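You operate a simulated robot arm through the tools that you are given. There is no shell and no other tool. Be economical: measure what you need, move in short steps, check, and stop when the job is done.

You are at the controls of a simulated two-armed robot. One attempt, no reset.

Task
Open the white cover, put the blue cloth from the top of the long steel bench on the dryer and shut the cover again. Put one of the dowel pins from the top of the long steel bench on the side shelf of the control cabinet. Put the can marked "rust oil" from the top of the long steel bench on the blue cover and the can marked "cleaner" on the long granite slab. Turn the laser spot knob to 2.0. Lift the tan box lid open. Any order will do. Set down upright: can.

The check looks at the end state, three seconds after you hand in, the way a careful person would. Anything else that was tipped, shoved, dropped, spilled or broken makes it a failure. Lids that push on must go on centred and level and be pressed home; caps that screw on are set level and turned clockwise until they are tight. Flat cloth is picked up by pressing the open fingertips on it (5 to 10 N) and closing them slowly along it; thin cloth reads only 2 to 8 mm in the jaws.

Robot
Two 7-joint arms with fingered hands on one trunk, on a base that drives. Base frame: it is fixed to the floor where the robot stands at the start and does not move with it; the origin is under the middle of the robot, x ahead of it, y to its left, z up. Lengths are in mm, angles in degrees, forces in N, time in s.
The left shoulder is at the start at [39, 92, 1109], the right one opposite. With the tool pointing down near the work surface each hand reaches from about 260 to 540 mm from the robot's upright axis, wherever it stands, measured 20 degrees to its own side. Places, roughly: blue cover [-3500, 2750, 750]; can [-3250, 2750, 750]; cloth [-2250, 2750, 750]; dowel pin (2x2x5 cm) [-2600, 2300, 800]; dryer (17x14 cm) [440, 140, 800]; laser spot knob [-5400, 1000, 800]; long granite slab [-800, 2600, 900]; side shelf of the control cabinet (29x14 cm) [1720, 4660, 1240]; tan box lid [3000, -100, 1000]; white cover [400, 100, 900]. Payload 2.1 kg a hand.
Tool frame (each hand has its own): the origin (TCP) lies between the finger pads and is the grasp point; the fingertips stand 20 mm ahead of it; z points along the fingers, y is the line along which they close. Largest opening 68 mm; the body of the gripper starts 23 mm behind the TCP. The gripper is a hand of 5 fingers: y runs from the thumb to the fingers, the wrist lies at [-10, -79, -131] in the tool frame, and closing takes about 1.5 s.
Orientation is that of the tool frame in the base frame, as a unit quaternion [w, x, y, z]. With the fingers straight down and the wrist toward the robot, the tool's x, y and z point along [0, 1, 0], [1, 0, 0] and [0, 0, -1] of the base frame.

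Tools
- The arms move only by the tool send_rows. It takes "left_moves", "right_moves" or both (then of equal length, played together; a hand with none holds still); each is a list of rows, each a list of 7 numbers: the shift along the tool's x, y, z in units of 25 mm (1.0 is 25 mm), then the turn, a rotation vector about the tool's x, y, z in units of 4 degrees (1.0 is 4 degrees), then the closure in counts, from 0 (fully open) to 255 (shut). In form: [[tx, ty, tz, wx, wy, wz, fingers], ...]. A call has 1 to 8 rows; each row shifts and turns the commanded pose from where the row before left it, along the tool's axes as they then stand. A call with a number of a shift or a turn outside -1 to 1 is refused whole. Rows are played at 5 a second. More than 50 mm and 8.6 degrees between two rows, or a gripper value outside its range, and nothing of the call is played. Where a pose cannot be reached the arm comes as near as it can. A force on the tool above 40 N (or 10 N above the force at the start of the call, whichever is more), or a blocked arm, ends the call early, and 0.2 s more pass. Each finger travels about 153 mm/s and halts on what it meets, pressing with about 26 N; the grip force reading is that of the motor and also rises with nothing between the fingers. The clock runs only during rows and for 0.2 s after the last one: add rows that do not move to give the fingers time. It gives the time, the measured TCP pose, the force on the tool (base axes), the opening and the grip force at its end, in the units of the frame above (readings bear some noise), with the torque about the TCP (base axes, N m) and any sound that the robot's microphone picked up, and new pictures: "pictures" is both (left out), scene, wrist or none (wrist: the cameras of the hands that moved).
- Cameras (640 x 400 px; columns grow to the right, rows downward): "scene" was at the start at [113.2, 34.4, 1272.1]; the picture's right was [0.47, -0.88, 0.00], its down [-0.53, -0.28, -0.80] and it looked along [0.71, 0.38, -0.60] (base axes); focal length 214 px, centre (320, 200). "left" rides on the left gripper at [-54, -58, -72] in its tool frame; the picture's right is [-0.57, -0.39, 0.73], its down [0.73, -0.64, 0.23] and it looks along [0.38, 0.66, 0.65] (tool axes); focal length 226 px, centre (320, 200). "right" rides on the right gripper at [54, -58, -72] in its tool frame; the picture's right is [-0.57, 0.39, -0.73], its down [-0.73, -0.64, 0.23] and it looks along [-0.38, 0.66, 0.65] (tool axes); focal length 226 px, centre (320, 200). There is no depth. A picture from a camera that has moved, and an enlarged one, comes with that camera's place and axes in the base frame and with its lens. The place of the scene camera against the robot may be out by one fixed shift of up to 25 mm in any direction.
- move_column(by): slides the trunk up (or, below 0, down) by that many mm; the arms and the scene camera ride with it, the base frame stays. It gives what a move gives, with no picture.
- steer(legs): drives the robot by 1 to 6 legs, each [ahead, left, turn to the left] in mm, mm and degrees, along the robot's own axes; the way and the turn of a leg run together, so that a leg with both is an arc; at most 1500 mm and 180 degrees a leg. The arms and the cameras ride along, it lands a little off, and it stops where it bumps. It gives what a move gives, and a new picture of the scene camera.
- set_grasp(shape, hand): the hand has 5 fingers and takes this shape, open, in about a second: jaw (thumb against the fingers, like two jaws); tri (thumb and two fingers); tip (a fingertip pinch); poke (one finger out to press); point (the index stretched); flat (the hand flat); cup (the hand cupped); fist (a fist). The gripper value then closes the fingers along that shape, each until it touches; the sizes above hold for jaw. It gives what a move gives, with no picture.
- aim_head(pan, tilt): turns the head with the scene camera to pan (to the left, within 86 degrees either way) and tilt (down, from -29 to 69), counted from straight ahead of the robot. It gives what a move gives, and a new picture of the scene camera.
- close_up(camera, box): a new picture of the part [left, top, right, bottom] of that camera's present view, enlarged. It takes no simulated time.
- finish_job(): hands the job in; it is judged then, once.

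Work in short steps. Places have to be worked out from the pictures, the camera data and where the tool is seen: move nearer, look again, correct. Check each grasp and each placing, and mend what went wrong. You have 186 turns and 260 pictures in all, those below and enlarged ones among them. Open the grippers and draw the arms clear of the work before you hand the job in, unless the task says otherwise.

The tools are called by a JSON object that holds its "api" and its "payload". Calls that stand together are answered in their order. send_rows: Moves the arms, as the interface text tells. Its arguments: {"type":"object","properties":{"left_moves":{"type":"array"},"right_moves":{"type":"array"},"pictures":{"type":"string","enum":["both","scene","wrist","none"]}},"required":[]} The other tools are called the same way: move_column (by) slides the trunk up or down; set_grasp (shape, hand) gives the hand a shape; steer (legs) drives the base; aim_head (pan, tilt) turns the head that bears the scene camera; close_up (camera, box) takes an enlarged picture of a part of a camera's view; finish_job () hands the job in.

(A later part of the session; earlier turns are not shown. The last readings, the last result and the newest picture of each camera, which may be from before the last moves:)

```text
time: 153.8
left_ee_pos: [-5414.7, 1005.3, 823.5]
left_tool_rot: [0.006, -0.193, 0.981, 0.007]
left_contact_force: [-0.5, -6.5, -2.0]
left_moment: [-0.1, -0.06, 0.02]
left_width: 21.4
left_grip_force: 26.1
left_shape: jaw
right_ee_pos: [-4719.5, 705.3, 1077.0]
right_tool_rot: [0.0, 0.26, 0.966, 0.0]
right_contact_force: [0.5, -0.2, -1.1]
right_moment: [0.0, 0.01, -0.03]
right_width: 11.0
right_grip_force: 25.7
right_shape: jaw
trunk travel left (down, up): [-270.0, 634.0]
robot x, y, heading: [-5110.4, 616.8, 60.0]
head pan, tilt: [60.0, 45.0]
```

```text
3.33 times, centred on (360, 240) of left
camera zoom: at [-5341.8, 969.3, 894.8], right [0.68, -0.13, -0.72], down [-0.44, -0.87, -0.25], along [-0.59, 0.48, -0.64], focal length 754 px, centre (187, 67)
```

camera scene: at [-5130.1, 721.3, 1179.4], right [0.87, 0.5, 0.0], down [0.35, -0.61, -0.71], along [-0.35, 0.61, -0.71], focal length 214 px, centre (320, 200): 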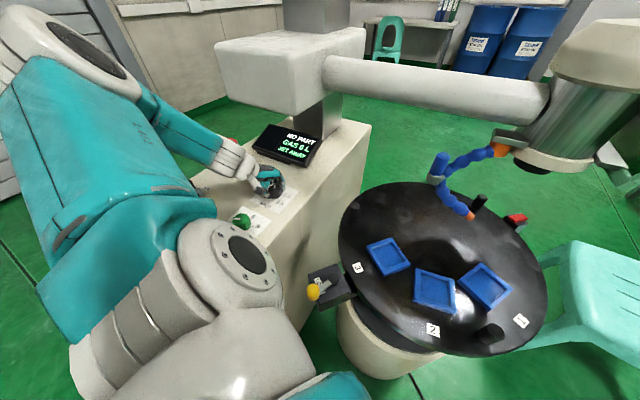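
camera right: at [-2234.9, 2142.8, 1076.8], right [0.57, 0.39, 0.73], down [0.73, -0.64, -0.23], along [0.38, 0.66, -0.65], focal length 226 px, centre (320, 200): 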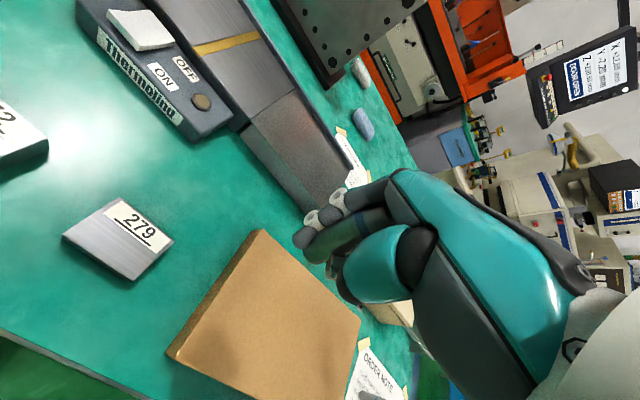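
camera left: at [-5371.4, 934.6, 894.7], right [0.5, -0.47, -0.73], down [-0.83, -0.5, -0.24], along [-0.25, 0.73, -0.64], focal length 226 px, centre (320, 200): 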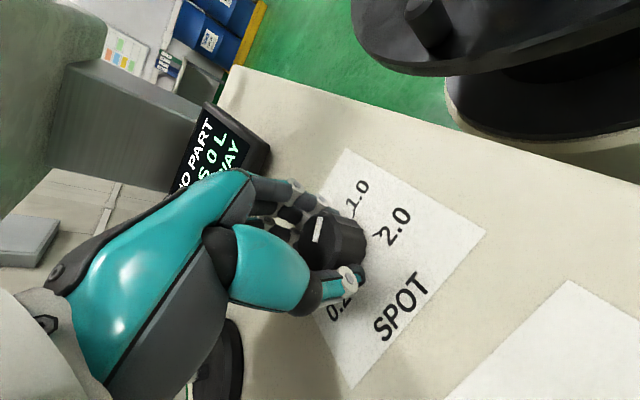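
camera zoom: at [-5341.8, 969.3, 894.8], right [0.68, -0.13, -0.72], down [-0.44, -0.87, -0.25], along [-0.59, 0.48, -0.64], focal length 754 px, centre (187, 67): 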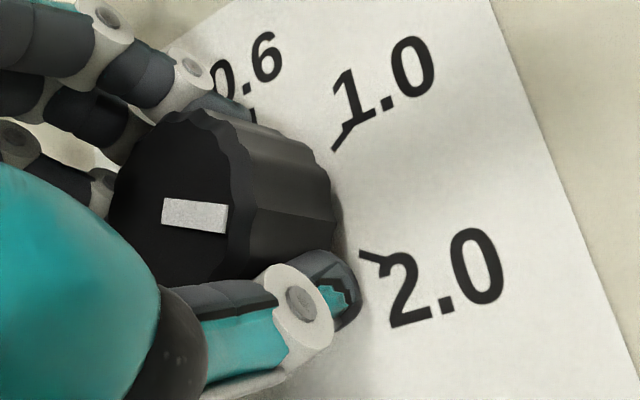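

In the hand's frame the mark moved back by as much as the hand turned, so the knob is at its end stop at 2.0. Releasing straight and checking.

{"api": "send_rows", "payload": {"left_moves": [[0, 0, 0, 0, 0, 0, 160], [0, 0, 0, 0, 0, 0, 60], [0, 0, 0, 0, 0, 0, 60], [0, 0, 0, 0, 0, 0, 60], [0, 0, -1, 0, 0, 0, 60], [0, 0, -1, 0, 0, 0, 60], [0, 0, -1, 0, 0, 0, 60], [0, 0, -1, 0, 0, 0, 60]], "pictures": "none"}}

{"api": "send_rows", "payload": {"left_moves": [[0, -1, -1, 0, 0, 0, 0], [0, -1, -1, 0, 0, 0, 0], [0, -1, -0.5, 0, 0, 0, 0], [0, 0, 0, 0, 0, 0, 0]], "pictures": "none"}}

{"api": "close_up", "payload": {"camera": "left", "box": [300, 100, 500, 260]}}

{"api": "close_up", "payload": {"camera": "scene", "box": [230, 160, 310, 230]}}

```text
time: 155.6
left_ee_pos: [-5415.1, 1004.7, 922.8]
left_tool_rot: [0.005, -0.192, 0.981, 0.007]
left_contact_force: [0.2, 0.4, -0.3]
left_moment: [0.01, 0.02, 0.01]
left_width: 51.8
left_grip_force: 0.1
left_shape: jaw
right_ee_pos: [-4720.4, 705.3, 1076.7]
right_tool_rot: [0.0, 0.26, 0.966, 0.001]
right_contact_force: [0.1, 0.0, -0.5]
right_moment: [0.0, 0.03, 0.01]
right_width: 11.3
right_grip_force: 25.9
right_shape: jaw
trunk travel left (down, up): [-270.0, 634.0]
robot x, y, heading: [-5117.7, 613.6, 60.0]
head pan, tilt: [60.0, 45.0]
```

```text
time: 156.6
left_ee_pos: [-5387.2, 932.1, 984.7]
left_tool_rot: [0.006, -0.192, 0.981, 0.006]
left_contact_force: [-1.0, 0.1, 0.2]
left_moment: [0.0, 0.02, 0.03]
left_width: 68.0
left_grip_force: 0.1
left_shape: jaw
right_ee_pos: [-4720.6, 705.7, 1076.6]
right_tool_rot: [0.0, 0.259, 0.966, 0.0]
right_contact_force: [0.1, 0.7, -1.1]
right_moment: [-0.01, -0.01, 0.0]
right_width: 10.8
right_grip_force: 25.7
right_shape: jaw
trunk travel left (down, up): [-270.0, 634.0]
robot x, y, heading: [-5111.0, 615.7, 59.9]
head pan, tilt: [60.0, 45.0]
```

```text
2.50 times, centred on (400, 180) of left
camera zoom: at [-5314.9, 897.7, 1056.7], right [0.68, -0.13, -0.72], down [-0.44, -0.87, -0.25], along [-0.59, 0.48, -0.64], focal length 565 px, centre (120, 250)
```

zoom: 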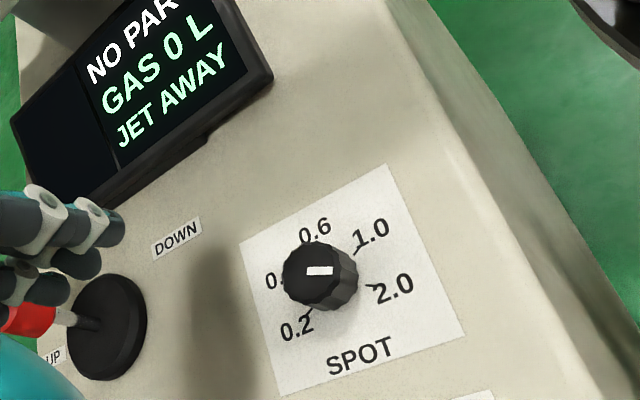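

```text
5.71 times, centred on (270, 195) of scene
camera zoom: at [-5129.2, 721.9, 1179.4], right [0.87, 0.5, 0.0], down [0.35, -0.61, -0.71], along [-0.35, 0.61, -0.71], focal length 1226 px, centre (606, 229)
```

zoom: 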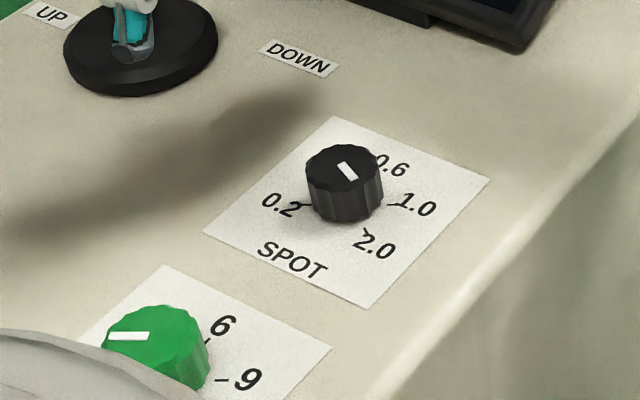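

The mark lines up with the 2.0 tick in the scene view; the knob is done. Now I back away from the machine and raise the column again.

{"api": "steer", "payload": {"legs": [[-274, -158, 0]]}}

{"api": "move_column", "payload": {"by": 80}}

{"api": "send_rows", "payload": {"left_moves": [[-0.6, 0.6, -0.8, 0, 0, 1, 0], [-0.6, 0.6, -0.8, 0, 0, 1, 0], [-0.6, 0.6, -0.8, 0, 0, 0, 0], [-0.6, 0, -0.8, 0, 0, 0, 0], [-0.6, 0, 0, 0, 0, 0, 0], [-0.6, 0, 0, 0, 0, 0, 0], [-0.6, 0, 0, 0, 0, 0, 0], [-0.6, 0, 0, 0, 0, 0, 0]], "pictures": "none"}}

{"api": "aim_head", "payload": {"pan": 0, "tilt": 25}}

```text
time: 158.7
left_ee_pos: [-5385.4, 626.5, 985.6]
left_tool_rot: [0.006, -0.191, 0.982, 0.006]
left_contact_force: [0.8, 0.0, 0.6]
left_moment: [0.01, -0.01, 0.0]
left_width: 68.0
left_grip_force: 0.0
left_shape: jaw
right_ee_pos: [-4719.1, 398.3, 1076.9]
right_tool_rot: [0.001, 0.26, 0.966, 0.0]
right_contact_force: [-0.1, 0.1, -0.6]
right_moment: [0.0, 0.01, 0.04]
right_width: 10.9
right_grip_force: 26.2
right_shape: jaw
trunk travel left (down, up): [-270.0, 634.0]
robot x, y, heading: [-5113.6, 306.5, 59.8]
head pan, tilt: [60.0, 45.0]
camera scene: at [-5127.9, 414.8, 1179.4], right [0.87, 0.5, 0.0], down [0.35, -0.61, -0.71], along [-0.35, 0.61, -0.71], focal length 214 px, centre (320, 200)
```

scene: 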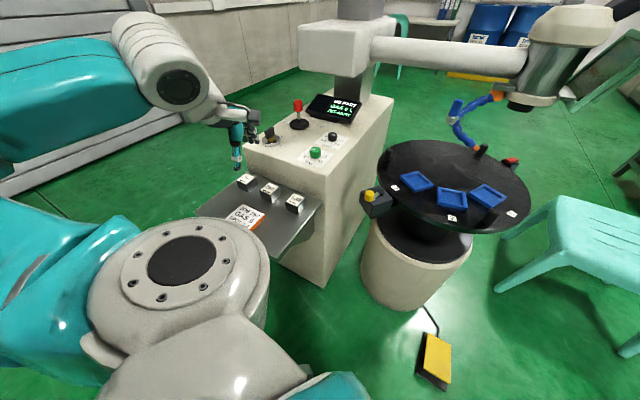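

```text
time: 159.8
left_ee_pos: [-5385.4, 626.7, 1064.2]
left_tool_rot: [0.007, -0.191, 0.982, 0.006]
left_contact_force: [0.3, 0.2, -0.5]
left_moment: [0.01, 0.0, 0.0]
left_width: 67.9
left_grip_force: 0.1
left_shape: jaw
right_ee_pos: [-4718.7, 397.8, 1156.4]
right_tool_rot: [0.0, 0.26, 0.966, 0.0]
right_contact_force: [0.4, -0.1, -0.6]
right_moment: [0.03, 0.04, -0.01]
right_width: 11.1
right_grip_force: 25.7
right_shape: jaw
trunk travel left (down, up): [-350.0, 554.0]
robot x, y, heading: [-5112.1, 306.9, 59.9]
head pan, tilt: [60.0, 45.0]
```

```text
time: 161.6
left_ee_pos: [-5285.4, 698.9, 1147.0]
left_tool_rot: [0.006, -0.123, 0.992, 0.007]
left_contact_force: [0.3, 0.4, 0.1]
left_moment: [0.0, -0.01, -0.02]
left_width: 68.0
left_grip_force: 0.0
left_shape: jaw
right_ee_pos: [-4717.9, 397.5, 1156.0]
right_tool_rot: [0.0, 0.259, 0.966, 0.001]
right_contact_force: [-0.2, 0.5, -0.9]
right_moment: [0.03, 0.0, 0.04]
right_width: 11.3
right_grip_force: 26.2
right_shape: jaw
trunk travel left (down, up): [-350.0, 554.0]
robot x, y, heading: [-5111.6, 309.1, 60.0]
head pan, tilt: [60.0, 45.0]
```

```text
time: 162.9
left_ee_pos: [-5285.4, 700.7, 1147.6]
left_tool_rot: [0.005, -0.123, 0.992, 0.007]
left_contact_force: [0.6, -0.3, 0.4]
left_moment: [-0.03, 0.0, -0.03]
left_width: 68.0
left_grip_force: 0.1
left_shape: jaw
right_ee_pos: [-4717.6, 398.5, 1155.8]
right_tool_rot: [0.0, 0.26, 0.966, 0.0]
right_contact_force: [-0.4, -0.3, -0.3]
right_moment: [0.01, 0.0, 0.0]
right_width: 11.1
right_grip_force: 25.6
right_shape: jaw
trunk travel left (down, up): [-350.0, 554.0]
robot x, y, heading: [-5114.0, 306.0, 59.7]
head pan, tilt: [0.0, 25.0]
camera scene: at [-5047.5, 413.3, 1290.7], right [0.87, -0.5, 0.0], down [-0.21, -0.37, -0.91], along [0.45, 0.78, -0.42], focal length 214 px, centre (320, 200)
```

scene: 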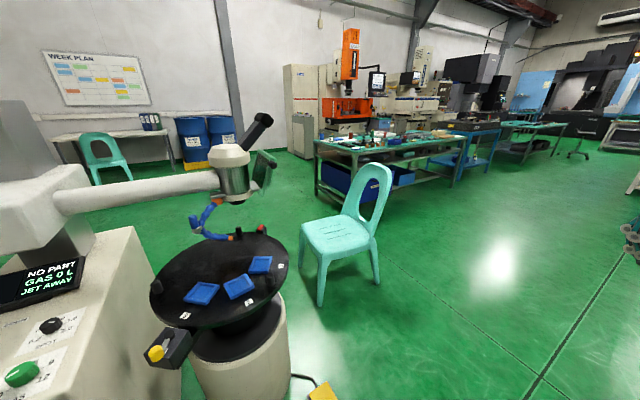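

From here I see wide free floor behind the machine. The gap between chair and bench is tight (~490 mm), so I'll go round behind the laser machine: west, then north.

{"api": "steer", "payload": {"legs": [[0, 0, 123]]}}

```text
time: 168.4
left_ee_pos: [-5346.3, -48.6, 1148.2]
left_tool_rot: [0.003, 0.93, -0.367, -0.008]
left_contact_force: [0.0, 0.0, 0.3]
left_moment: [-0.02, -0.03, 0.01]
left_width: 68.2
left_grip_force: 0.0
left_shape: jaw
right_ee_pos: [-5400.3, 591.1, 1156.0]
right_tool_rot: [0.0, 0.724, -0.69, 0.0]
right_contact_force: [0.2, 0.2, -1.3]
right_moment: [0.04, 0.0, 0.01]
right_width: 11.5
right_grip_force: 26.0
right_shape: jaw
trunk travel left (down, up): [-350.0, 554.0]
robot x, y, heading: [-5113.0, 310.4, -177.1]
head pan, tilt: [0.0, 25.0]
camera scene: at [-5239.6, 296.2, 1290.7], right [-0.05, 1.0, 0.0], down [0.42, 0.02, -0.91], along [-0.91, -0.04, -0.42], focal length 214 px, centre (320, 200)
```

scene: 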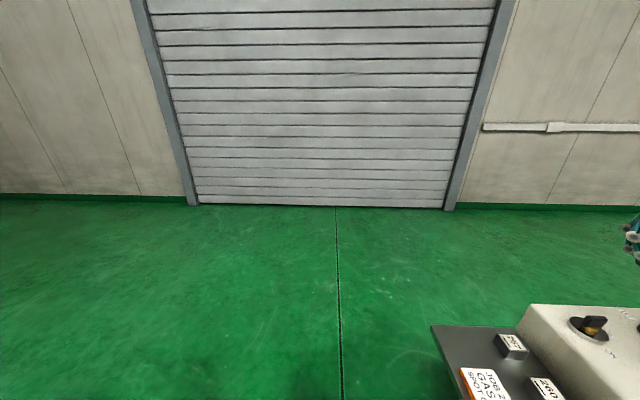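

Clear floor to the wall. Driving west 1250 mm then turning north.

{"api": "steer", "payload": {"legs": [[1250, 0, 0], [0, 0, -93]]}}

```text
time: 178.6
left_ee_pos: [-6696.7, 501.6, 1147.8]
left_tool_rot: [0.003, -0.379, 0.925, 0.008]
left_contact_force: [-0.6, -0.4, -0.2]
left_moment: [-0.03, -0.03, 0.0]
left_width: 67.8
left_grip_force: 0.0
left_shape: jaw
right_ee_pos: [-6053.8, 528.3, 1156.1]
right_tool_rot: [0.0, -0.003, 1.0, 0.0]
right_contact_force: [-0.1, 0.8, -0.7]
right_moment: [-0.01, 0.04, -0.05]
right_width: 11.1
right_grip_force: 25.6
right_shape: jaw
trunk travel left (down, up): [-350.0, 554.0]
robot x, y, heading: [-6349.8, 250.3, 90.5]
head pan, tilt: [0.0, 25.0]
camera scene: at [-6349.0, 373.9, 1290.7], right [1.0, 0.01, 0.0], down [0.0, -0.42, -0.91], along [0.0, 0.91, -0.42], focal length 214 px, centre (320, 200)
```

scene: 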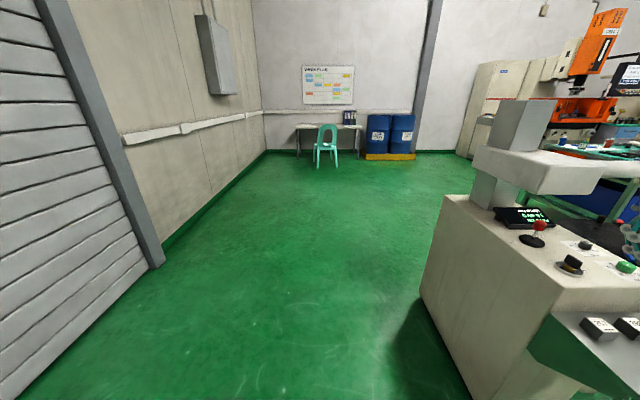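

Clear northward. Driving 2.7 m north, turning east, and 1.3 m ahead.

{"api": "steer", "payload": {"legs": [[1400, 0, 0], [1350, 0, 0], [0, 0, -90], [1300, 0, 0]]}}

```text
time: 201.7
left_ee_pos: [-4775.9, 3309.4, 1147.9]
left_tool_rot: [0.008, 0.386, 0.922, 0.004]
left_contact_force: [-0.2, 0.1, -0.1]
left_moment: [0.01, -0.01, 0.04]
left_width: 67.8
left_grip_force: 0.0
left_shape: jaw
right_ee_pos: [-4749.7, 2667.2, 1156.6]
right_tool_rot: [-0.001, 0.705, 0.709, 0.0]
right_contact_force: [0.4, 0.6, -1.0]
right_moment: [0.02, -0.01, 0.01]
right_width: 11.1
right_grip_force: 26.6
right_shape: jaw
trunk travel left (down, up): [-350.0, 554.0]
robot x, y, heading: [-5027.1, 2961.7, 0.5]
head pan, tilt: [0.0, 25.0]
camera scene: at [-4898.0, 2955.6, 1290.7], right [0.01, -1.0, 0.0], down [-0.42, 0.0, -0.91], along [0.91, 0.01, -0.42], focal length 214 px, centre (320, 200)
```

scene: 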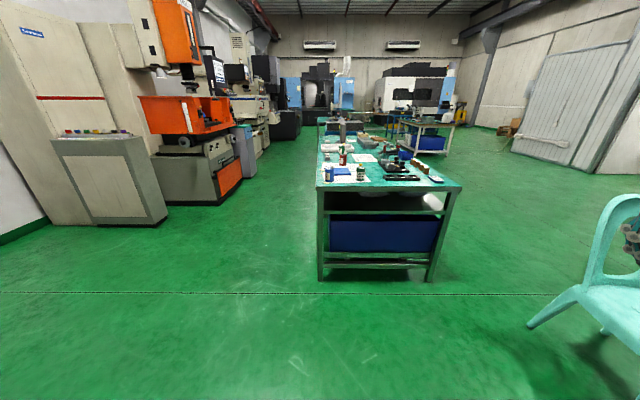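

I'm looking at the left end of the bench (x ≈ -3610, y 2090–2965). Zooming on the cans.

{"api": "close_up", "payload": {"camera": "scene", "box": [300, 110, 480, 210]}}

```text
3.56 times, centred on (390, 160) of scene
camera zoom: at [-4898.0, 2955.6, 1290.7], right [0.01, -1.0, 0.0], down [-0.42, 0.0, -0.91], along [0.91, 0.01, -0.42], focal length 763 px, centre (71, 342)
```

zoom: 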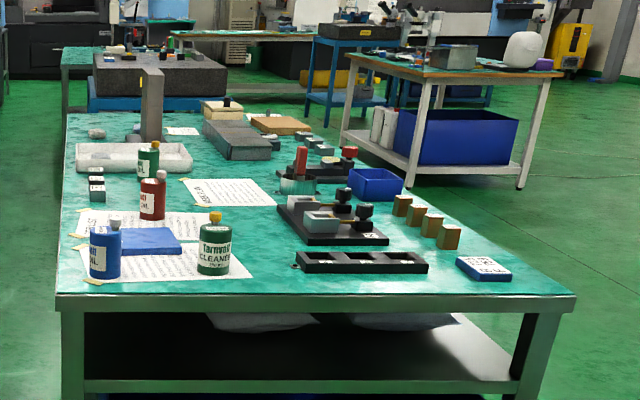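

Four cans: blue, red and two green; the blue square is the blue cover near (-3384, 2830). I'll drive closer to read the labels.

{"api": "steer", "payload": {"legs": [[930, -100, 0]]}}

{"api": "close_up", "payload": {"camera": "scene", "box": [240, 150, 440, 275]}}

```text
time: 206.6
left_ee_pos: [-3843.5, 3200.1, 1147.5]
left_tool_rot: [0.007, 0.395, 0.919, 0.003]
left_contact_force: [0.1, -0.1, 0.7]
left_moment: [0.01, -0.02, -0.01]
left_width: 68.0
left_grip_force: 0.1
left_shape: jaw
right_ee_pos: [-3827.3, 2558.0, 1155.4]
right_tool_rot: [0.001, 0.712, 0.702, 0.001]
right_contact_force: [-0.1, 0.0, -0.3]
right_moment: [0.02, 0.0, 0.0]
right_width: 11.2
right_grip_force: 25.9
right_shape: jaw
trunk travel left (down, up): [-350.0, 554.0]
robot x, y, heading: [-4099.4, 2856.3, -0.5]
head pan, tilt: [0.0, 25.0]
camera scene: at [-3971.1, 2849.3, 1290.7], right [-0.01, -1.0, 0.0], down [-0.42, 0.01, -0.91], along [0.91, -0.01, -0.42], focal length 214 px, centre (320, 200)
```

scene: 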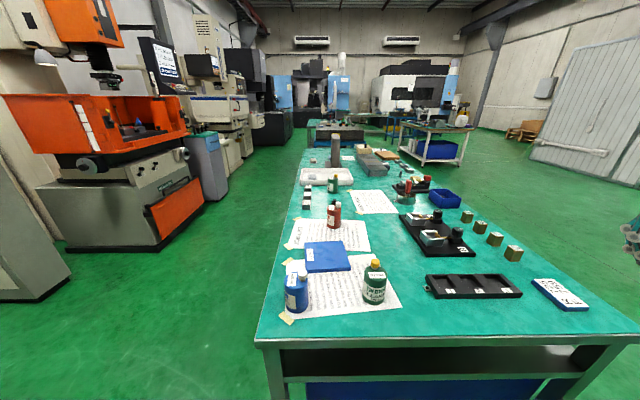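

```text
3.20 times, centred on (340, 212) of scene
camera zoom: at [-3971.1, 2849.3, 1290.7], right [-0.01, -1.0, 0.0], down [-0.42, 0.01, -0.91], along [0.91, -0.01, -0.42], focal length 686 px, centre (256, 160)
```

zoom: 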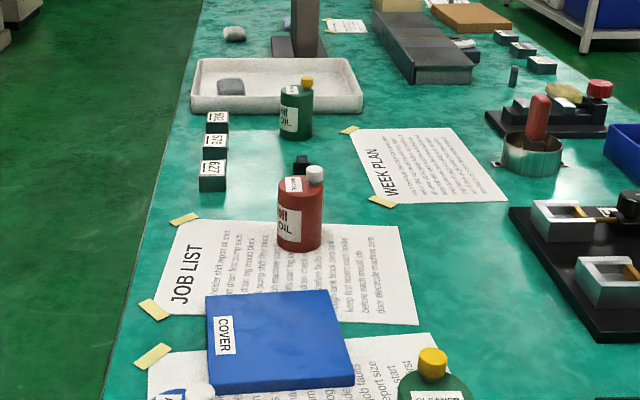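

I'll zoom on each label.

{"api": "close_up", "payload": {"camera": "scene", "box": [318, 192, 350, 232]}}

{"api": "close_up", "payload": {"camera": "scene", "box": [280, 255, 400, 320]}}

{"api": "close_up", "payload": {"camera": "scene", "box": [320, 170, 346, 198]}}

```text
10.00 times, centred on (334, 212) of scene
camera zoom: at [-3971.1, 2849.3, 1290.7], right [-0.01, -1.0, 0.0], down [-0.42, 0.01, -0.91], along [0.91, -0.01, -0.42], focal length 2145 px, centre (180, 80)
```

zoom: 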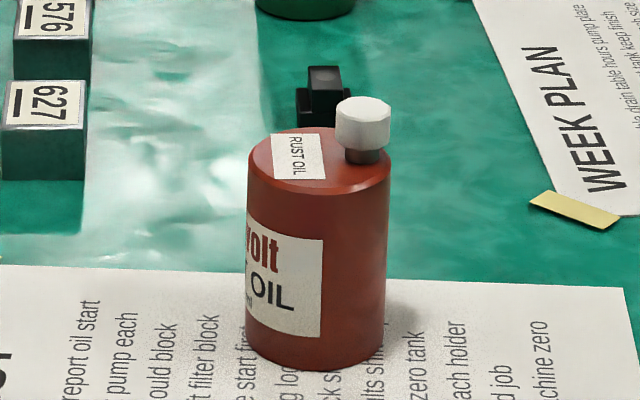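

```text
5.33 times, centred on (340, 288) of scene
camera zoom: at [-3971.1, 2849.3, 1290.7], right [-0.01, -1.0, 0.0], down [-0.42, 0.01, -0.91], along [0.91, -0.01, -0.42], focal length 1144 px, centre (213, -267)
```

zoom: 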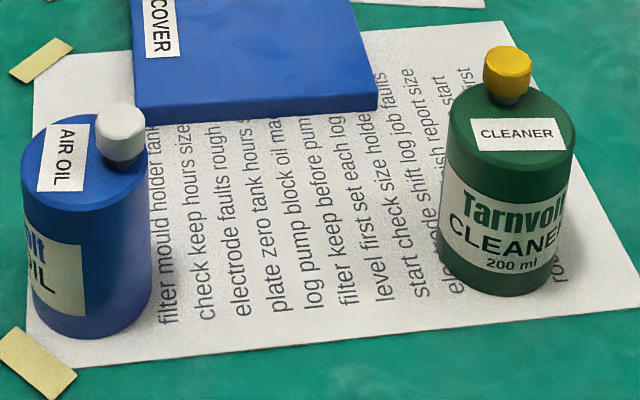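

```text
14.29 times, centred on (333, 184) of scene
camera zoom: at [-3971.1, 2849.3, 1290.7], right [-0.01, -1.0, 0.0], down [-0.42, 0.01, -0.91], along [0.91, -0.01, -0.42], focal length 3064 px, centre (134, 429)
```

zoom: 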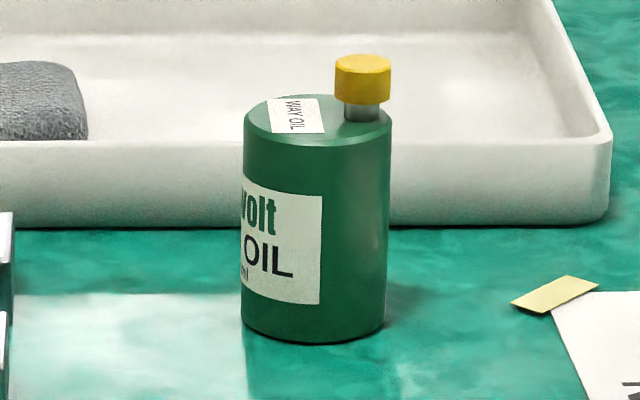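

Labels: red = RUST OIL, front green = CLEANER, blue = AIR OIL, rear green = WAY OIL; the blue plate is "COVER". I'll go round to the bench's far side, facing it from y ≈ 3290.

{"api": "steer", "payload": {"legs": [[0, 440, 0], [730, 0, 0], [0, 0, -89.5]]}}

{"api": "aim_head", "payload": {"pan": 0, "tilt": 40}}

```text
time: 216.7
left_ee_pos: [-3021.9, 3014.1, 1147.2]
left_tool_rot: [0.008, 0.933, 0.361, -0.003]
left_contact_force: [-0.6, -0.3, 0.3]
left_moment: [-0.02, 0.02, 0.0]
left_width: 67.9
left_grip_force: 0.1
left_shape: jaw
right_ee_pos: [-3663.5, 3013.6, 1156.5]
right_tool_rot: [0.0, 1.0, -0.017, 0.0]
right_contact_force: [0.5, -0.5, -0.5]
right_moment: [0.02, 0.0, -0.03]
right_width: 11.0
right_grip_force: 25.3
right_shape: jaw
trunk travel left (down, up): [-350.0, 554.0]
robot x, y, heading: [-3361.5, 3275.3, -92.1]
head pan, tilt: [0.0, 25.0]
camera scene: at [-3362.3, 3142.4, 1290.7], right [-1.0, 0.03, 0.0], down [0.01, 0.42, -0.91], along [-0.03, -0.91, -0.42], focal length 214 px, centre (320, 200)
```

scene: 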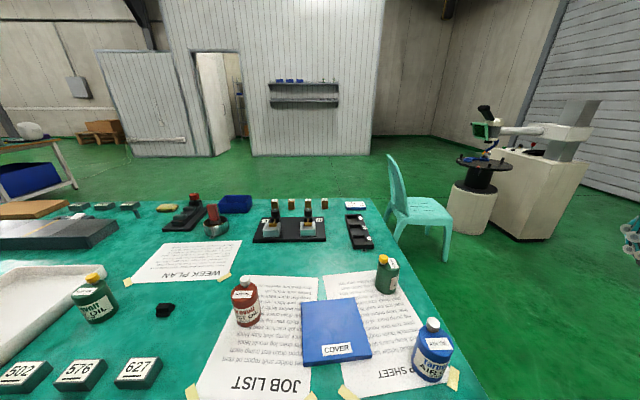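

```text
time: 217.4
left_ee_pos: [-3020.8, 3013.6, 1147.0]
left_tool_rot: [0.008, 0.933, 0.36, -0.003]
left_contact_force: [0.9, 0.2, -0.4]
left_moment: [-0.01, 0.02, -0.01]
left_width: 68.0
left_grip_force: 0.1
left_shape: jaw
right_ee_pos: [-3663.8, 3012.7, 1156.5]
right_tool_rot: [0.0, 1.0, -0.017, 0.0]
right_contact_force: [-0.2, -0.7, -0.4]
right_moment: [0.06, 0.02, 0.01]
right_width: 11.4
right_grip_force: 25.8
right_shape: jaw
trunk travel left (down, up): [-350.0, 554.0]
robot x, y, heading: [-3354.0, 3277.0, -91.8]
head pan, tilt: [0.0, 40.0]
camera scene: at [-3362.1, 3149.5, 1267.5], right [-1.0, 0.03, 0.0], down [0.02, 0.64, -0.77], along [-0.03, -0.77, -0.64], focal length 214 px, centre (320, 200)
```

scene: 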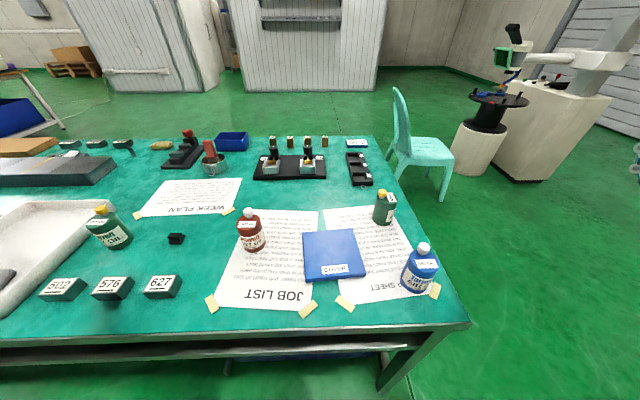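

Red can at about (-3196, 2795), cap near (-3206, 2770), cover centre (-3408, 2821). I'll ease 30 mm closer, square the left hand and bring it above the red can's cap.

{"api": "steer", "payload": {"legs": [[30, 0, 0]]}}

{"api": "send_rows", "payload": {"left_moves": [[0, 0, 0, 0, 0, 1, 0], [0, 0, 0, 0, 0, 1, 0], [0, 0, 0, 0, 0, 1, 0], [0, 0, 0, 0, 0, 1, 0], [0, 0, 0, 0, 0, 1, 0], [0, 0, 0, 0, 0, 1, 0], [0, 0, 0, 0, 0, 1, 0], [0, 0, 0, 0, 0, 1, 0]], "pictures": "none"}}

{"api": "send_rows", "payload": {"left_moves": [[0, 0, 0, 0, 0, 1, 0], [0, 0, 0, 0, 0, 1, 0], [0, 0, 0, 0, 0, 1, 0], [-0.9, 0.4, 0.2, 0, 0, 0, 0], [-0.9, 0.4, 0.2, 0, 0, 0, 0], [-0.9, 0.4, 0.2, 0, 0, 0, 0], [-0.9, 0.4, 0.2, 0, 0, 0, 0], [-0.9, 0.4, 0.2, 0, 0, 0, 0]], "pictures": "wrist"}}

```text
time: 218.3
left_ee_pos: [-3021.2, 2983.4, 1147.0]
left_tool_rot: [0.008, 0.932, 0.361, -0.004]
left_contact_force: [-0.7, 0.3, -0.3]
left_moment: [-0.02, 0.03, 0.0]
left_width: 68.1
left_grip_force: 0.0
left_shape: jaw
right_ee_pos: [-3663.6, 2982.7, 1156.8]
right_tool_rot: [0.001, 1.0, -0.016, 0.0]
right_contact_force: [-0.3, 0.4, -1.2]
right_moment: [0.0, 0.02, 0.0]
right_width: 10.9
right_grip_force: 26.0
right_shape: jaw
trunk travel left (down, up): [-350.0, 554.0]
robot x, y, heading: [-3361.6, 3248.1, -91.8]
head pan, tilt: [0.0, 40.0]
camera scene: at [-3363.0, 3119.3, 1267.4], right [-1.0, 0.03, 0.0], down [0.02, 0.64, -0.77], along [-0.03, -0.77, -0.64], focal length 214 px, centre (320, 200)
```

scene: 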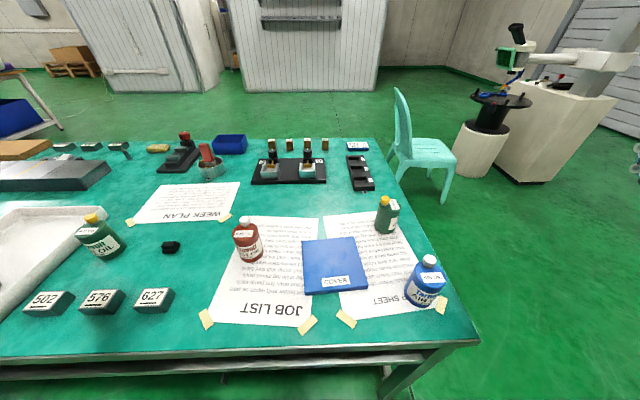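

```text
time: 220.1
left_ee_pos: [-3022.6, 2983.7, 1147.9]
left_tool_rot: [0.009, 0.996, 0.09, -0.001]
left_contact_force: [0.1, -0.1, -0.5]
left_moment: [0.0, 0.02, -0.01]
left_width: 68.1
left_grip_force: 0.1
left_shape: jaw
right_ee_pos: [-3664.1, 2982.6, 1156.8]
right_tool_rot: [0.0, 1.0, -0.017, 0.0]
right_contact_force: [0.0, -0.3, -1.2]
right_moment: [0.01, 0.0, 0.03]
right_width: 11.1
right_grip_force: 25.7
right_shape: jaw
trunk travel left (down, up): [-350.0, 554.0]
robot x, y, heading: [-3358.3, 3245.5, -91.8]
head pan, tilt: [0.0, 40.0]
```

```text
time: 221.9
left_ee_pos: [-3137.1, 2935.8, 1122.4]
left_tool_rot: [0.009, 1.0, -0.015, 0.0]
left_contact_force: [0.3, 0.6, -0.4]
left_moment: [0.04, -0.02, 0.02]
left_width: 67.9
left_grip_force: 0.0
left_shape: jaw
right_ee_pos: [-3664.6, 2981.3, 1157.2]
right_tool_rot: [0.0, 1.0, -0.017, 0.0]
right_contact_force: [0.8, -0.6, -0.3]
right_moment: [0.01, -0.02, 0.01]
right_width: 11.0
right_grip_force: 25.9
right_shape: jaw
trunk travel left (down, up): [-350.0, 554.0]
robot x, y, heading: [-3359.3, 3247.9, -91.9]
head pan, tilt: [0.0, 40.0]
camera left: at [-3188.5, 2995.8, 1192.8], right [-0.56, 0.39, -0.73], down [0.75, 0.61, -0.24], along [0.36, -0.69, -0.63], focal length 226 px, centre (320, 200)
```

left: 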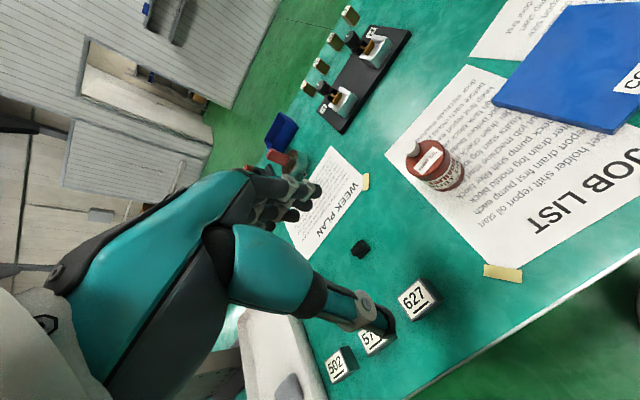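

Cap resolves to (-3203, 2771). Moving to hover at z≈960.

{"api": "send_rows", "payload": {"left_moves": [[-0.31, 0.825, 0.81, 0, 0, 0, 0], [-0.31, 0.825, 0.81, 0, 0, 0, 0], [-0.31, 0.825, 0.81, 0, 0, 0, 0], [-0.31, 0.825, 0.81, 0, 0, 0, 0], [-0.31, 0.825, 0.81, 0, 0, 0, 0], [-0.31, 0.825, 0.81, 0, 0, 0, 0], [-0.31, 0.825, 0.81, 0, 0, 0, 0], [-0.31, 0.825, 0.81, 0, 0, 0, 0]]}}

```text
time: 223.7
left_ee_pos: [-3203.2, 2770.5, 964.4]
left_tool_rot: [0.009, 1.0, -0.015, 0.0]
left_contact_force: [-0.5, 0.5, -0.9]
left_moment: [-0.04, 0.0, 0.04]
left_width: 67.9
left_grip_force: 0.1
left_shape: jaw
right_ee_pos: [-3663.0, 2982.5, 1156.3]
right_tool_rot: [0.0, 1.0, -0.016, 0.0]
right_contact_force: [-0.4, -0.1, -0.5]
right_moment: [0.06, 0.0, -0.02]
right_width: 11.1
right_grip_force: 25.6
right_shape: jaw
trunk travel left (down, up): [-350.0, 554.0]
robot x, y, heading: [-3358.0, 3248.9, -92.3]
head pan, tilt: [0.0, 40.0]
camera scene: at [-3363.0, 3119.3, 1267.4], right [-1.0, 0.03, 0.0], down [0.02, 0.64, -0.77], along [-0.03, -0.77, -0.64], focal length 214 px, centre (320, 200)
camera left: at [-3255.7, 2830.9, 1034.1], right [-0.56, 0.39, -0.73], down [0.75, 0.61, -0.24], along [0.36, -0.69, -0.63], focal length 226 px, centre (320, 200)
```

scene: 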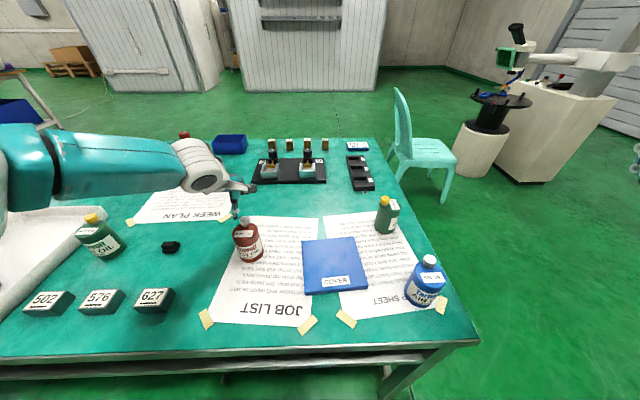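
left: 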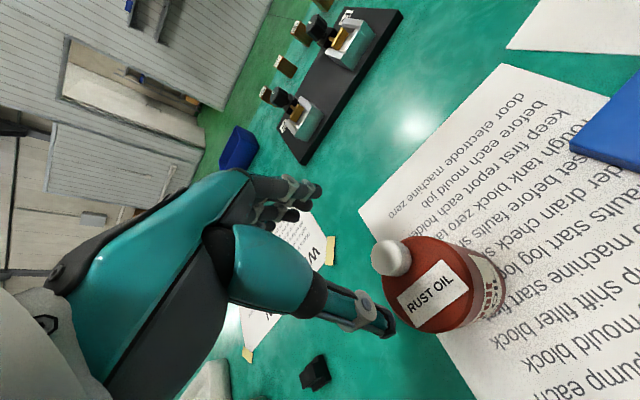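

Cap centre confirmed (-3203, 2770, top ≈ 902), the can axis 20 mm nearer me. I'll grip the cap, going down to z≈901.

{"api": "send_rows", "payload": {"left_moves": [[0, 0, 0.9, 0, 0, 0, 80], [0, 0, 0.9, 0, 0, 0, 80], [0, 0, 0.7, 0, 0, 0, 80], [0, 0, 0, 0, 0, 0, 150], [0, 0, 0, 0, 0, 0, 200], [0, 0, 0, 0, 0, 0, 255], [0, 0, 0, 0, 0, 0, 255], [0, 0, 0, 0, 0, 0, 255]], "pictures": "wrist"}}

```text
time: 225.5
left_ee_pos: [-3200.2, 2780.4, 909.2]
left_tool_rot: [0.008, 1.0, -0.014, -0.001]
left_contact_force: [-0.1, -0.6, -2.4]
left_moment: [-0.01, 0.02, -0.03]
left_width: 11.6
left_grip_force: 25.9
left_shape: jaw
left hand out of reach, approached as far as the arm can: row 2, 3
right_ee_pos: [-3664.0, 2981.4, 1156.7]
right_tool_rot: [0.001, 1.0, -0.017, 0.0]
right_contact_force: [0.4, -0.1, -0.6]
right_moment: [-0.01, 0.01, -0.03]
right_width: 11.2
right_grip_force: 25.8
right_shape: jaw
trunk travel left (down, up): [-350.0, 554.0]
robot x, y, heading: [-3358.5, 3247.8, -92.0]
head pan, tilt: [0.0, 40.0]
camera left: at [-3250.6, 2840.7, 980.7], right [-0.56, 0.39, -0.73], down [0.75, 0.61, -0.24], along [0.36, -0.69, -0.63], focal length 226 px, centre (320, 200)
```

left: 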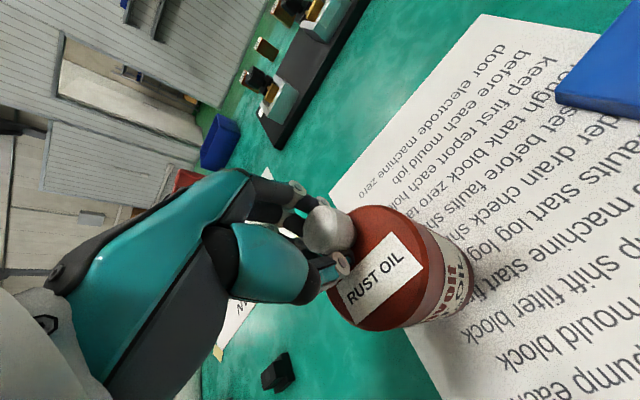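

The arm ran to its limit 8 mm high, but the fingers hold the cap (about 15 mm overlap). Test lift.

{"api": "send_rows", "payload": {"left_moves": [[0, 0, -0.4, 0, 0, 0, 255], [0, 0, -0.4, 0, 0, 0, 255], [0, -0.2, -0.5, 0, 0, 0, 255], [0, -0.2, -0.5, 0, 0, 0, 255], [0, 0, 0, 0, 0, 0, 255]]}}

```text
time: 226.7
left_ee_pos: [-3197.5, 2790.7, 954.4]
left_tool_rot: [0.009, 1.0, -0.014, -0.001]
left_contact_force: [0.2, 0.7, -2.4]
left_moment: [-0.02, 0.03, -0.01]
left_width: 11.4
left_grip_force: 26.6
left_shape: jaw
right_ee_pos: [-3662.9, 2983.9, 1156.7]
right_tool_rot: [-0.001, 1.0, -0.017, 0.001]
right_contact_force: [-0.1, 0.1, -1.2]
right_moment: [-0.01, -0.03, -0.02]
right_width: 10.9
right_grip_force: 25.7
right_shape: jaw
trunk travel left (down, up): [-350.0, 554.0]
robot x, y, heading: [-3359.2, 3249.8, -92.0]
head pan, tilt: [0.0, 40.0]
camera scene: at [-3363.0, 3119.3, 1267.4], right [-1.0, 0.03, 0.0], down [0.02, 0.64, -0.77], along [-0.03, -0.77, -0.64], focal length 214 px, centre (320, 200)
camera left: at [-3249.8, 2850.8, 1025.0], right [-0.56, 0.39, -0.73], down [0.75, 0.62, -0.24], along [0.36, -0.69, -0.63], focal length 226 px, centre (320, 200)
```

scene: 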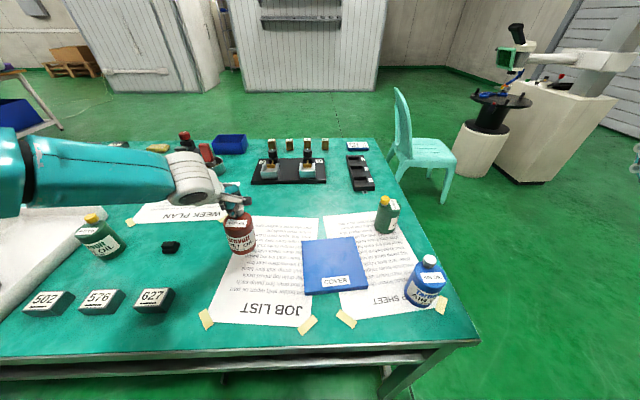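
left: 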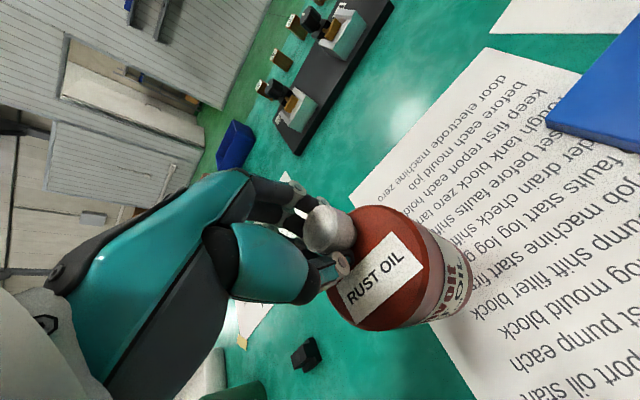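

The can is lifted and upright. Cover centre ≈ (-3406, 2827). I'll raise 25 mm more and slide the base 203 mm to my right so the can comes over the cover.

{"api": "send_rows", "payload": {"left_moves": [[0, 0, -0.5, 0, 0, 0, 255], [0, 0, -0.5, 0, 0, 0, 255]], "pictures": "none"}}

{"api": "steer", "payload": {"legs": [[0, -203, 0]]}}

{"api": "close_up", "payload": {"camera": "left", "box": [0, 0, 640, 400]}}

```text
time: 227.3
left_ee_pos: [-3197.4, 2788.9, 978.0]
left_tool_rot: [0.009, 1.0, -0.014, 0.0]
left_contact_force: [-0.3, -1.0, -2.7]
left_moment: [-0.07, 0.01, 0.01]
left_width: 11.8
left_grip_force: 25.5
left_shape: jaw
right_ee_pos: [-3662.9, 2982.5, 1156.6]
right_tool_rot: [0.0, 1.0, -0.016, 0.0]
right_contact_force: [0.5, -0.4, -0.4]
right_moment: [0.01, -0.03, -0.03]
right_width: 11.0
right_grip_force: 26.3
right_shape: jaw
trunk travel left (down, up): [-350.0, 554.0]
robot x, y, heading: [-3362.8, 3243.9, -91.9]
head pan, tilt: [0.0, 40.0]
```

```text
time: 228.9
left_ee_pos: [-3399.3, 2797.9, 977.9]
left_tool_rot: [0.009, 1.0, -0.015, -0.001]
left_contact_force: [0.3, 0.2, -2.1]
left_moment: [-0.03, 0.0, 0.02]
left_width: 11.7
left_grip_force: 25.8
left_shape: jaw
right_ee_pos: [-3866.7, 2987.6, 1155.7]
right_tool_rot: [0.0, 1.0, -0.018, 0.002]
right_contact_force: [0.1, 0.4, -0.8]
right_moment: [-0.02, 0.0, 0.01]
right_width: 11.3
right_grip_force: 25.9
right_shape: jaw
trunk travel left (down, up): [-350.0, 554.0]
robot x, y, heading: [-3560.5, 3256.7, -91.5]
head pan, tilt: [0.0, 40.0]
camera scene: at [-3564.7, 3125.9, 1267.4], right [-1.0, 0.03, 0.0], down [0.02, 0.64, -0.77], along [-0.03, -0.77, -0.64], focal length 214 px, centre (320, 200)
```

scene: 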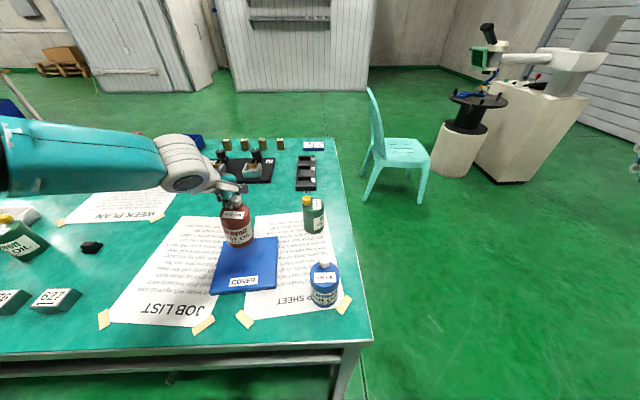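

```text
1.00 times, centred on (320, 200) of left (not enlarged: the box is as wide or as high as the picture)
camera zoom: at [-3452.0, 2857.8, 1049.5], right [-0.55, 0.39, -0.73], down [0.75, 0.61, -0.24], along [0.36, -0.69, -0.63], focal length 226 px, centre (320, 200)
```

zoom: 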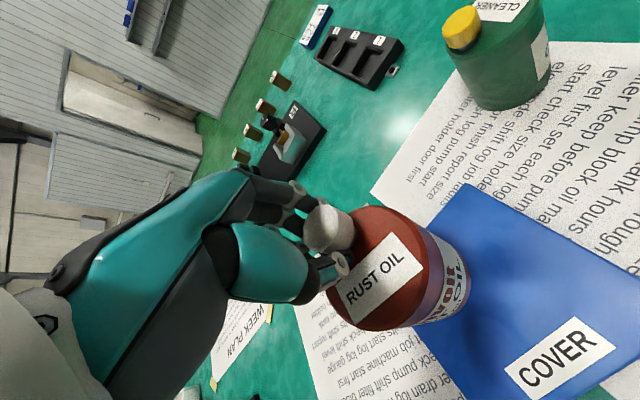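

The can axis is within 10 mm of the cover centre (-3403, 2820). Adjusting and lowering; final part slowly to feel contact.

{"api": "send_rows", "payload": {"left_moves": [[0, -0.4, 0.4, 0, 0, 0, 255], [0, 0, 0.6, 0, 0, 0, 255], [0, 0, 0.6, 0, 0, 0, 255], [0, 0, 0.2, 0, 0, 0, 255], [0, 0, 0.12, 0, 0, 0, 255]]}}

```text
time: 230.1
left_ee_pos: [-3400.1, 2807.3, 930.1]
left_tool_rot: [0.008, 1.0, -0.015, 0.0]
left_contact_force: [0.4, -0.5, -2.6]
left_moment: [-0.02, -0.01, 0.02]
left_width: 11.2
left_grip_force: 26.3
left_shape: jaw
right_ee_pos: [-3865.8, 2989.1, 1155.3]
right_tool_rot: [0.0, 1.0, -0.018, 0.0]
right_contact_force: [0.9, 0.6, -0.9]
right_moment: [-0.01, 0.04, 0.01]
right_width: 11.2
right_grip_force: 25.5
right_shape: jaw
trunk travel left (down, up): [-350.0, 554.0]
robot x, y, heading: [-3559.1, 3256.1, -92.0]
head pan, tilt: [0.0, 40.0]
camera scene: at [-3564.5, 3125.9, 1267.4], right [-1.0, 0.03, 0.0], down [0.02, 0.64, -0.77], along [-0.03, -0.77, -0.64], focal length 214 px, centre (320, 200)
camera left: at [-3451.7, 2867.2, 1000.8], right [-0.56, 0.39, -0.73], down [0.75, 0.61, -0.24], along [0.36, -0.69, -0.63], focal length 226 px, centre (320, 200)
```

scene: 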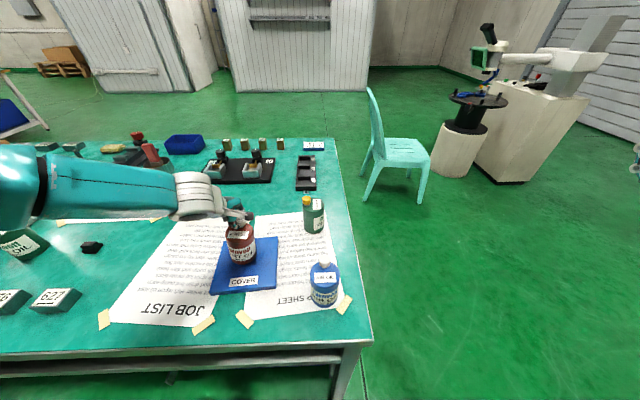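
left: 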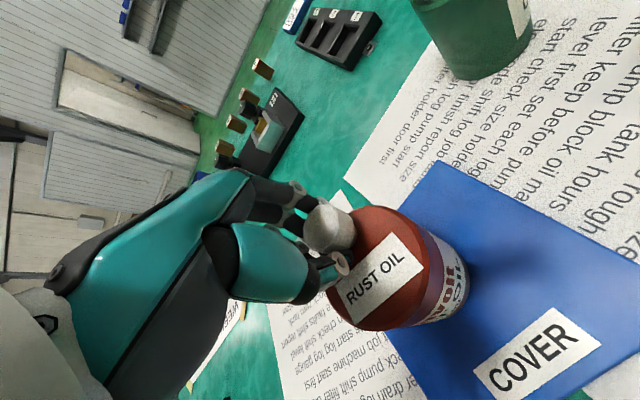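

The can is over the cover; a bit more toward its centre, then lower slowly.

{"api": "send_rows", "payload": {"left_moves": [[-0.2, -0.4, 0, 0, 0, 0, 255], [0, 0, 0.1, 0, 0, 0, 255], [0, 0, 0.1, 0, 0, 0, 255], [0, 0, 0.1, 0, 0, 0, 255], [0, 0, 0, 0, 0, 0, 255]], "pictures": "none"}}

{"api": "send_rows", "payload": {"left_moves": [[0, 0, 0.1, 0, 0, 0, 255], [0, 0, 0, 0, 0, 0, 255]], "pictures": "none"}}

```text
time: 231.3
left_ee_pos: [-3405.1, 2816.8, 922.7]
left_tool_rot: [0.01, 1.0, -0.015, -0.001]
left_contact_force: [2.0, -1.4, 4.2]
left_moment: [-0.05, 0.01, 0.02]
left_width: 11.5
left_grip_force: 26.1
left_shape: jaw
right_ee_pos: [-3864.7, 2990.2, 1155.8]
right_tool_rot: [0.0, 1.0, -0.017, 0.0]
right_contact_force: [0.5, 0.4, -0.5]
right_moment: [0.0, 0.04, -0.01]
right_width: 11.3
right_grip_force: 26.2
right_shape: jaw
trunk travel left (down, up): [-350.0, 554.0]
robot x, y, heading: [-3561.3, 3254.5, -92.0]
head pan, tilt: [0.0, 40.0]
```

```text
time: 231.9
left_ee_pos: [-3403.2, 2816.6, 922.1]
left_tool_rot: [0.011, 1.0, -0.015, 0.0]
left_contact_force: [4.6, -4.2, 19.8]
left_moment: [-0.19, 0.02, 0.02]
left_width: 12.7
left_grip_force: 26.2
left_shape: jaw
right_ee_pos: [-3866.1, 2990.6, 1156.3]
right_tool_rot: [-0.001, 1.0, -0.017, 0.0]
right_contact_force: [-0.2, -0.4, -0.9]
right_moment: [0.02, -0.01, -0.01]
right_width: 11.2
right_grip_force: 25.5
right_shape: jaw
trunk travel left (down, up): [-350.0, 554.0]
robot x, y, heading: [-3559.6, 3254.6, -91.7]
head pan, tilt: [0.0, 40.0]
```

Contact felt (≈20 N): the can stands on the cover. Easing 1 mm up, then opening and rising.

{"api": "send_rows", "payload": {"left_moves": [[0, 0, -0.06, 0, 0, 0, 230], [0, 0, 0, 0, 0, 0, 200], [0, 0, 0, 0, 0, 0, 160], [0, 0, 0, 0, 0, 0, 120], [0, 0, 0, 0, 0, 0, 80], [0, 0, 0, 0, 0, 0, 60], [0, 0, -1, 0, 0, 0, 60], [0, 0, -1, 0, 0, 0, 60]]}}

```text
time: 233.7
left_ee_pos: [-3402.5, 2816.7, 971.2]
left_tool_rot: [0.008, 1.0, -0.014, 0.0]
left_contact_force: [-0.7, 0.4, -0.3]
left_moment: [0.02, 0.0, 0.0]
left_width: 51.7
left_grip_force: 0.0
left_shape: jaw
right_ee_pos: [-3864.9, 2988.5, 1155.5]
right_tool_rot: [0.0, 1.0, -0.017, 0.0]
right_contact_force: [0.6, 0.3, -0.8]
right_moment: [0.01, 0.0, -0.01]
right_width: 11.2
right_grip_force: 25.8
right_shape: jaw
trunk travel left (down, up): [-350.0, 554.0]
robot x, y, heading: [-3560.7, 3252.7, -91.9]
head pan, tilt: [0.0, 40.0]
camera scene: at [-3564.6, 3126.2, 1267.4], right [-1.0, 0.03, 0.0], down [0.02, 0.64, -0.77], along [-0.03, -0.77, -0.64], focal length 214 px, centre (320, 200)
camera left: at [-3455.5, 2877.9, 1042.9], right [-0.55, 0.39, -0.73], down [0.75, 0.61, -0.24], along [0.36, -0.69, -0.63], focal length 226 px, centre (320, 200)
```

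scene: 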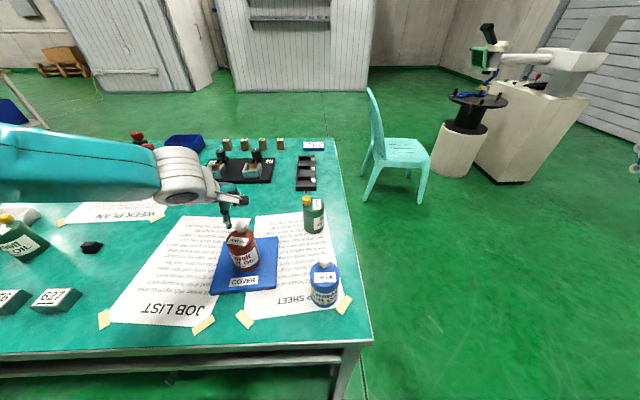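
left: 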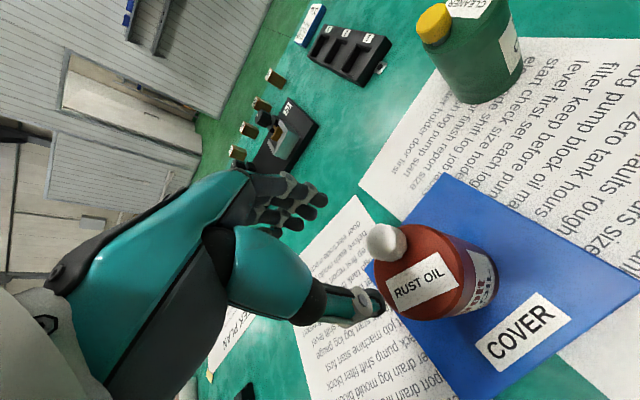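

RUST OIL stands upright on the cover. The CLEANER cap is at about (-3545, 2705), best reached from the bench's left end; I'll raise the hand and drive round there.

{"api": "send_rows", "payload": {"left_moves": [[0, 0, -1, 0, 0, 0, 0], [0, -0.5, -1, 0, 0, 0, 0], [0, -1, -1, 0, 0, 0, 0], [0, -1, -1, 0, 0, 0, 0], [0, -1, -1, 0, 0, 0, 0], [0, -1, -0.5, 0, 0, 0, 0]], "pictures": "none"}}

{"api": "steer", "payload": {"legs": [[-60, -490, 0], [0, 0, 92], [0, -700, 0]]}}

```text
time: 235.1
left_ee_pos: [-3402.6, 2931.2, 1108.1]
left_tool_rot: [0.009, 1.0, -0.014, -0.001]
left_contact_force: [-0.5, 1.2, -0.4]
left_moment: [0.0, 0.01, 0.02]
left_width: 68.1
left_grip_force: 0.0
left_shape: jaw
right_ee_pos: [-3865.8, 2989.8, 1155.8]
right_tool_rot: [-0.001, 1.0, -0.017, 0.0]
right_contact_force: [0.0, 0.9, -0.2]
right_moment: [0.03, 0.0, -0.03]
right_width: 11.0
right_grip_force: 26.3
right_shape: jaw
trunk travel left (down, up): [-350.0, 554.0]
robot x, y, heading: [-3560.7, 3248.1, -91.9]
head pan, tilt: [0.0, 40.0]
```

```text
time: 245.3
left_ee_pos: [-3730.2, 2805.9, 1107.3]
left_tool_rot: [0.006, 0.701, 0.713, 0.006]
left_contact_force: [-0.6, 0.3, 0.4]
left_moment: [0.02, -0.01, 0.01]
left_width: 68.0
left_grip_force: 0.1
left_shape: jaw
right_ee_pos: [-3766.6, 2341.0, 1155.8]
right_tool_rot: [0.0, 0.703, 0.711, 0.0]
right_contact_force: [0.2, -0.2, -0.7]
right_moment: [0.02, 0.0, 0.01]
right_width: 10.7
right_grip_force: 25.7
right_shape: jaw
trunk travel left (down, up): [-350.0, 554.0]
robot x, y, heading: [-4045.4, 2633.9, 0.5]
head pan, tilt: [0.0, 40.0]
camera scene: at [-3923.2, 2628.3, 1267.4], right [0.01, -1.0, 0.0], down [-0.64, -0.01, -0.77], along [0.77, 0.01, -0.64], focal length 214 px, centre (320, 200)
```

scene: 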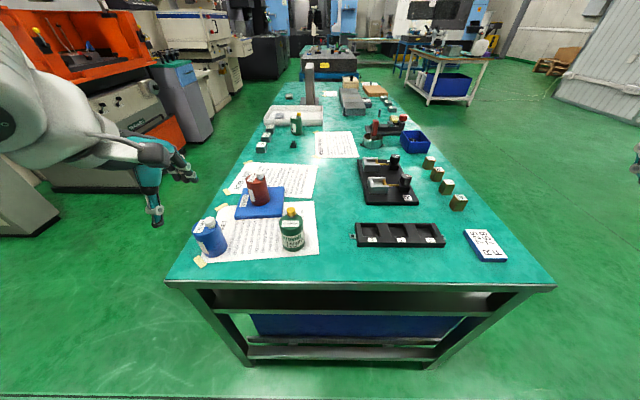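

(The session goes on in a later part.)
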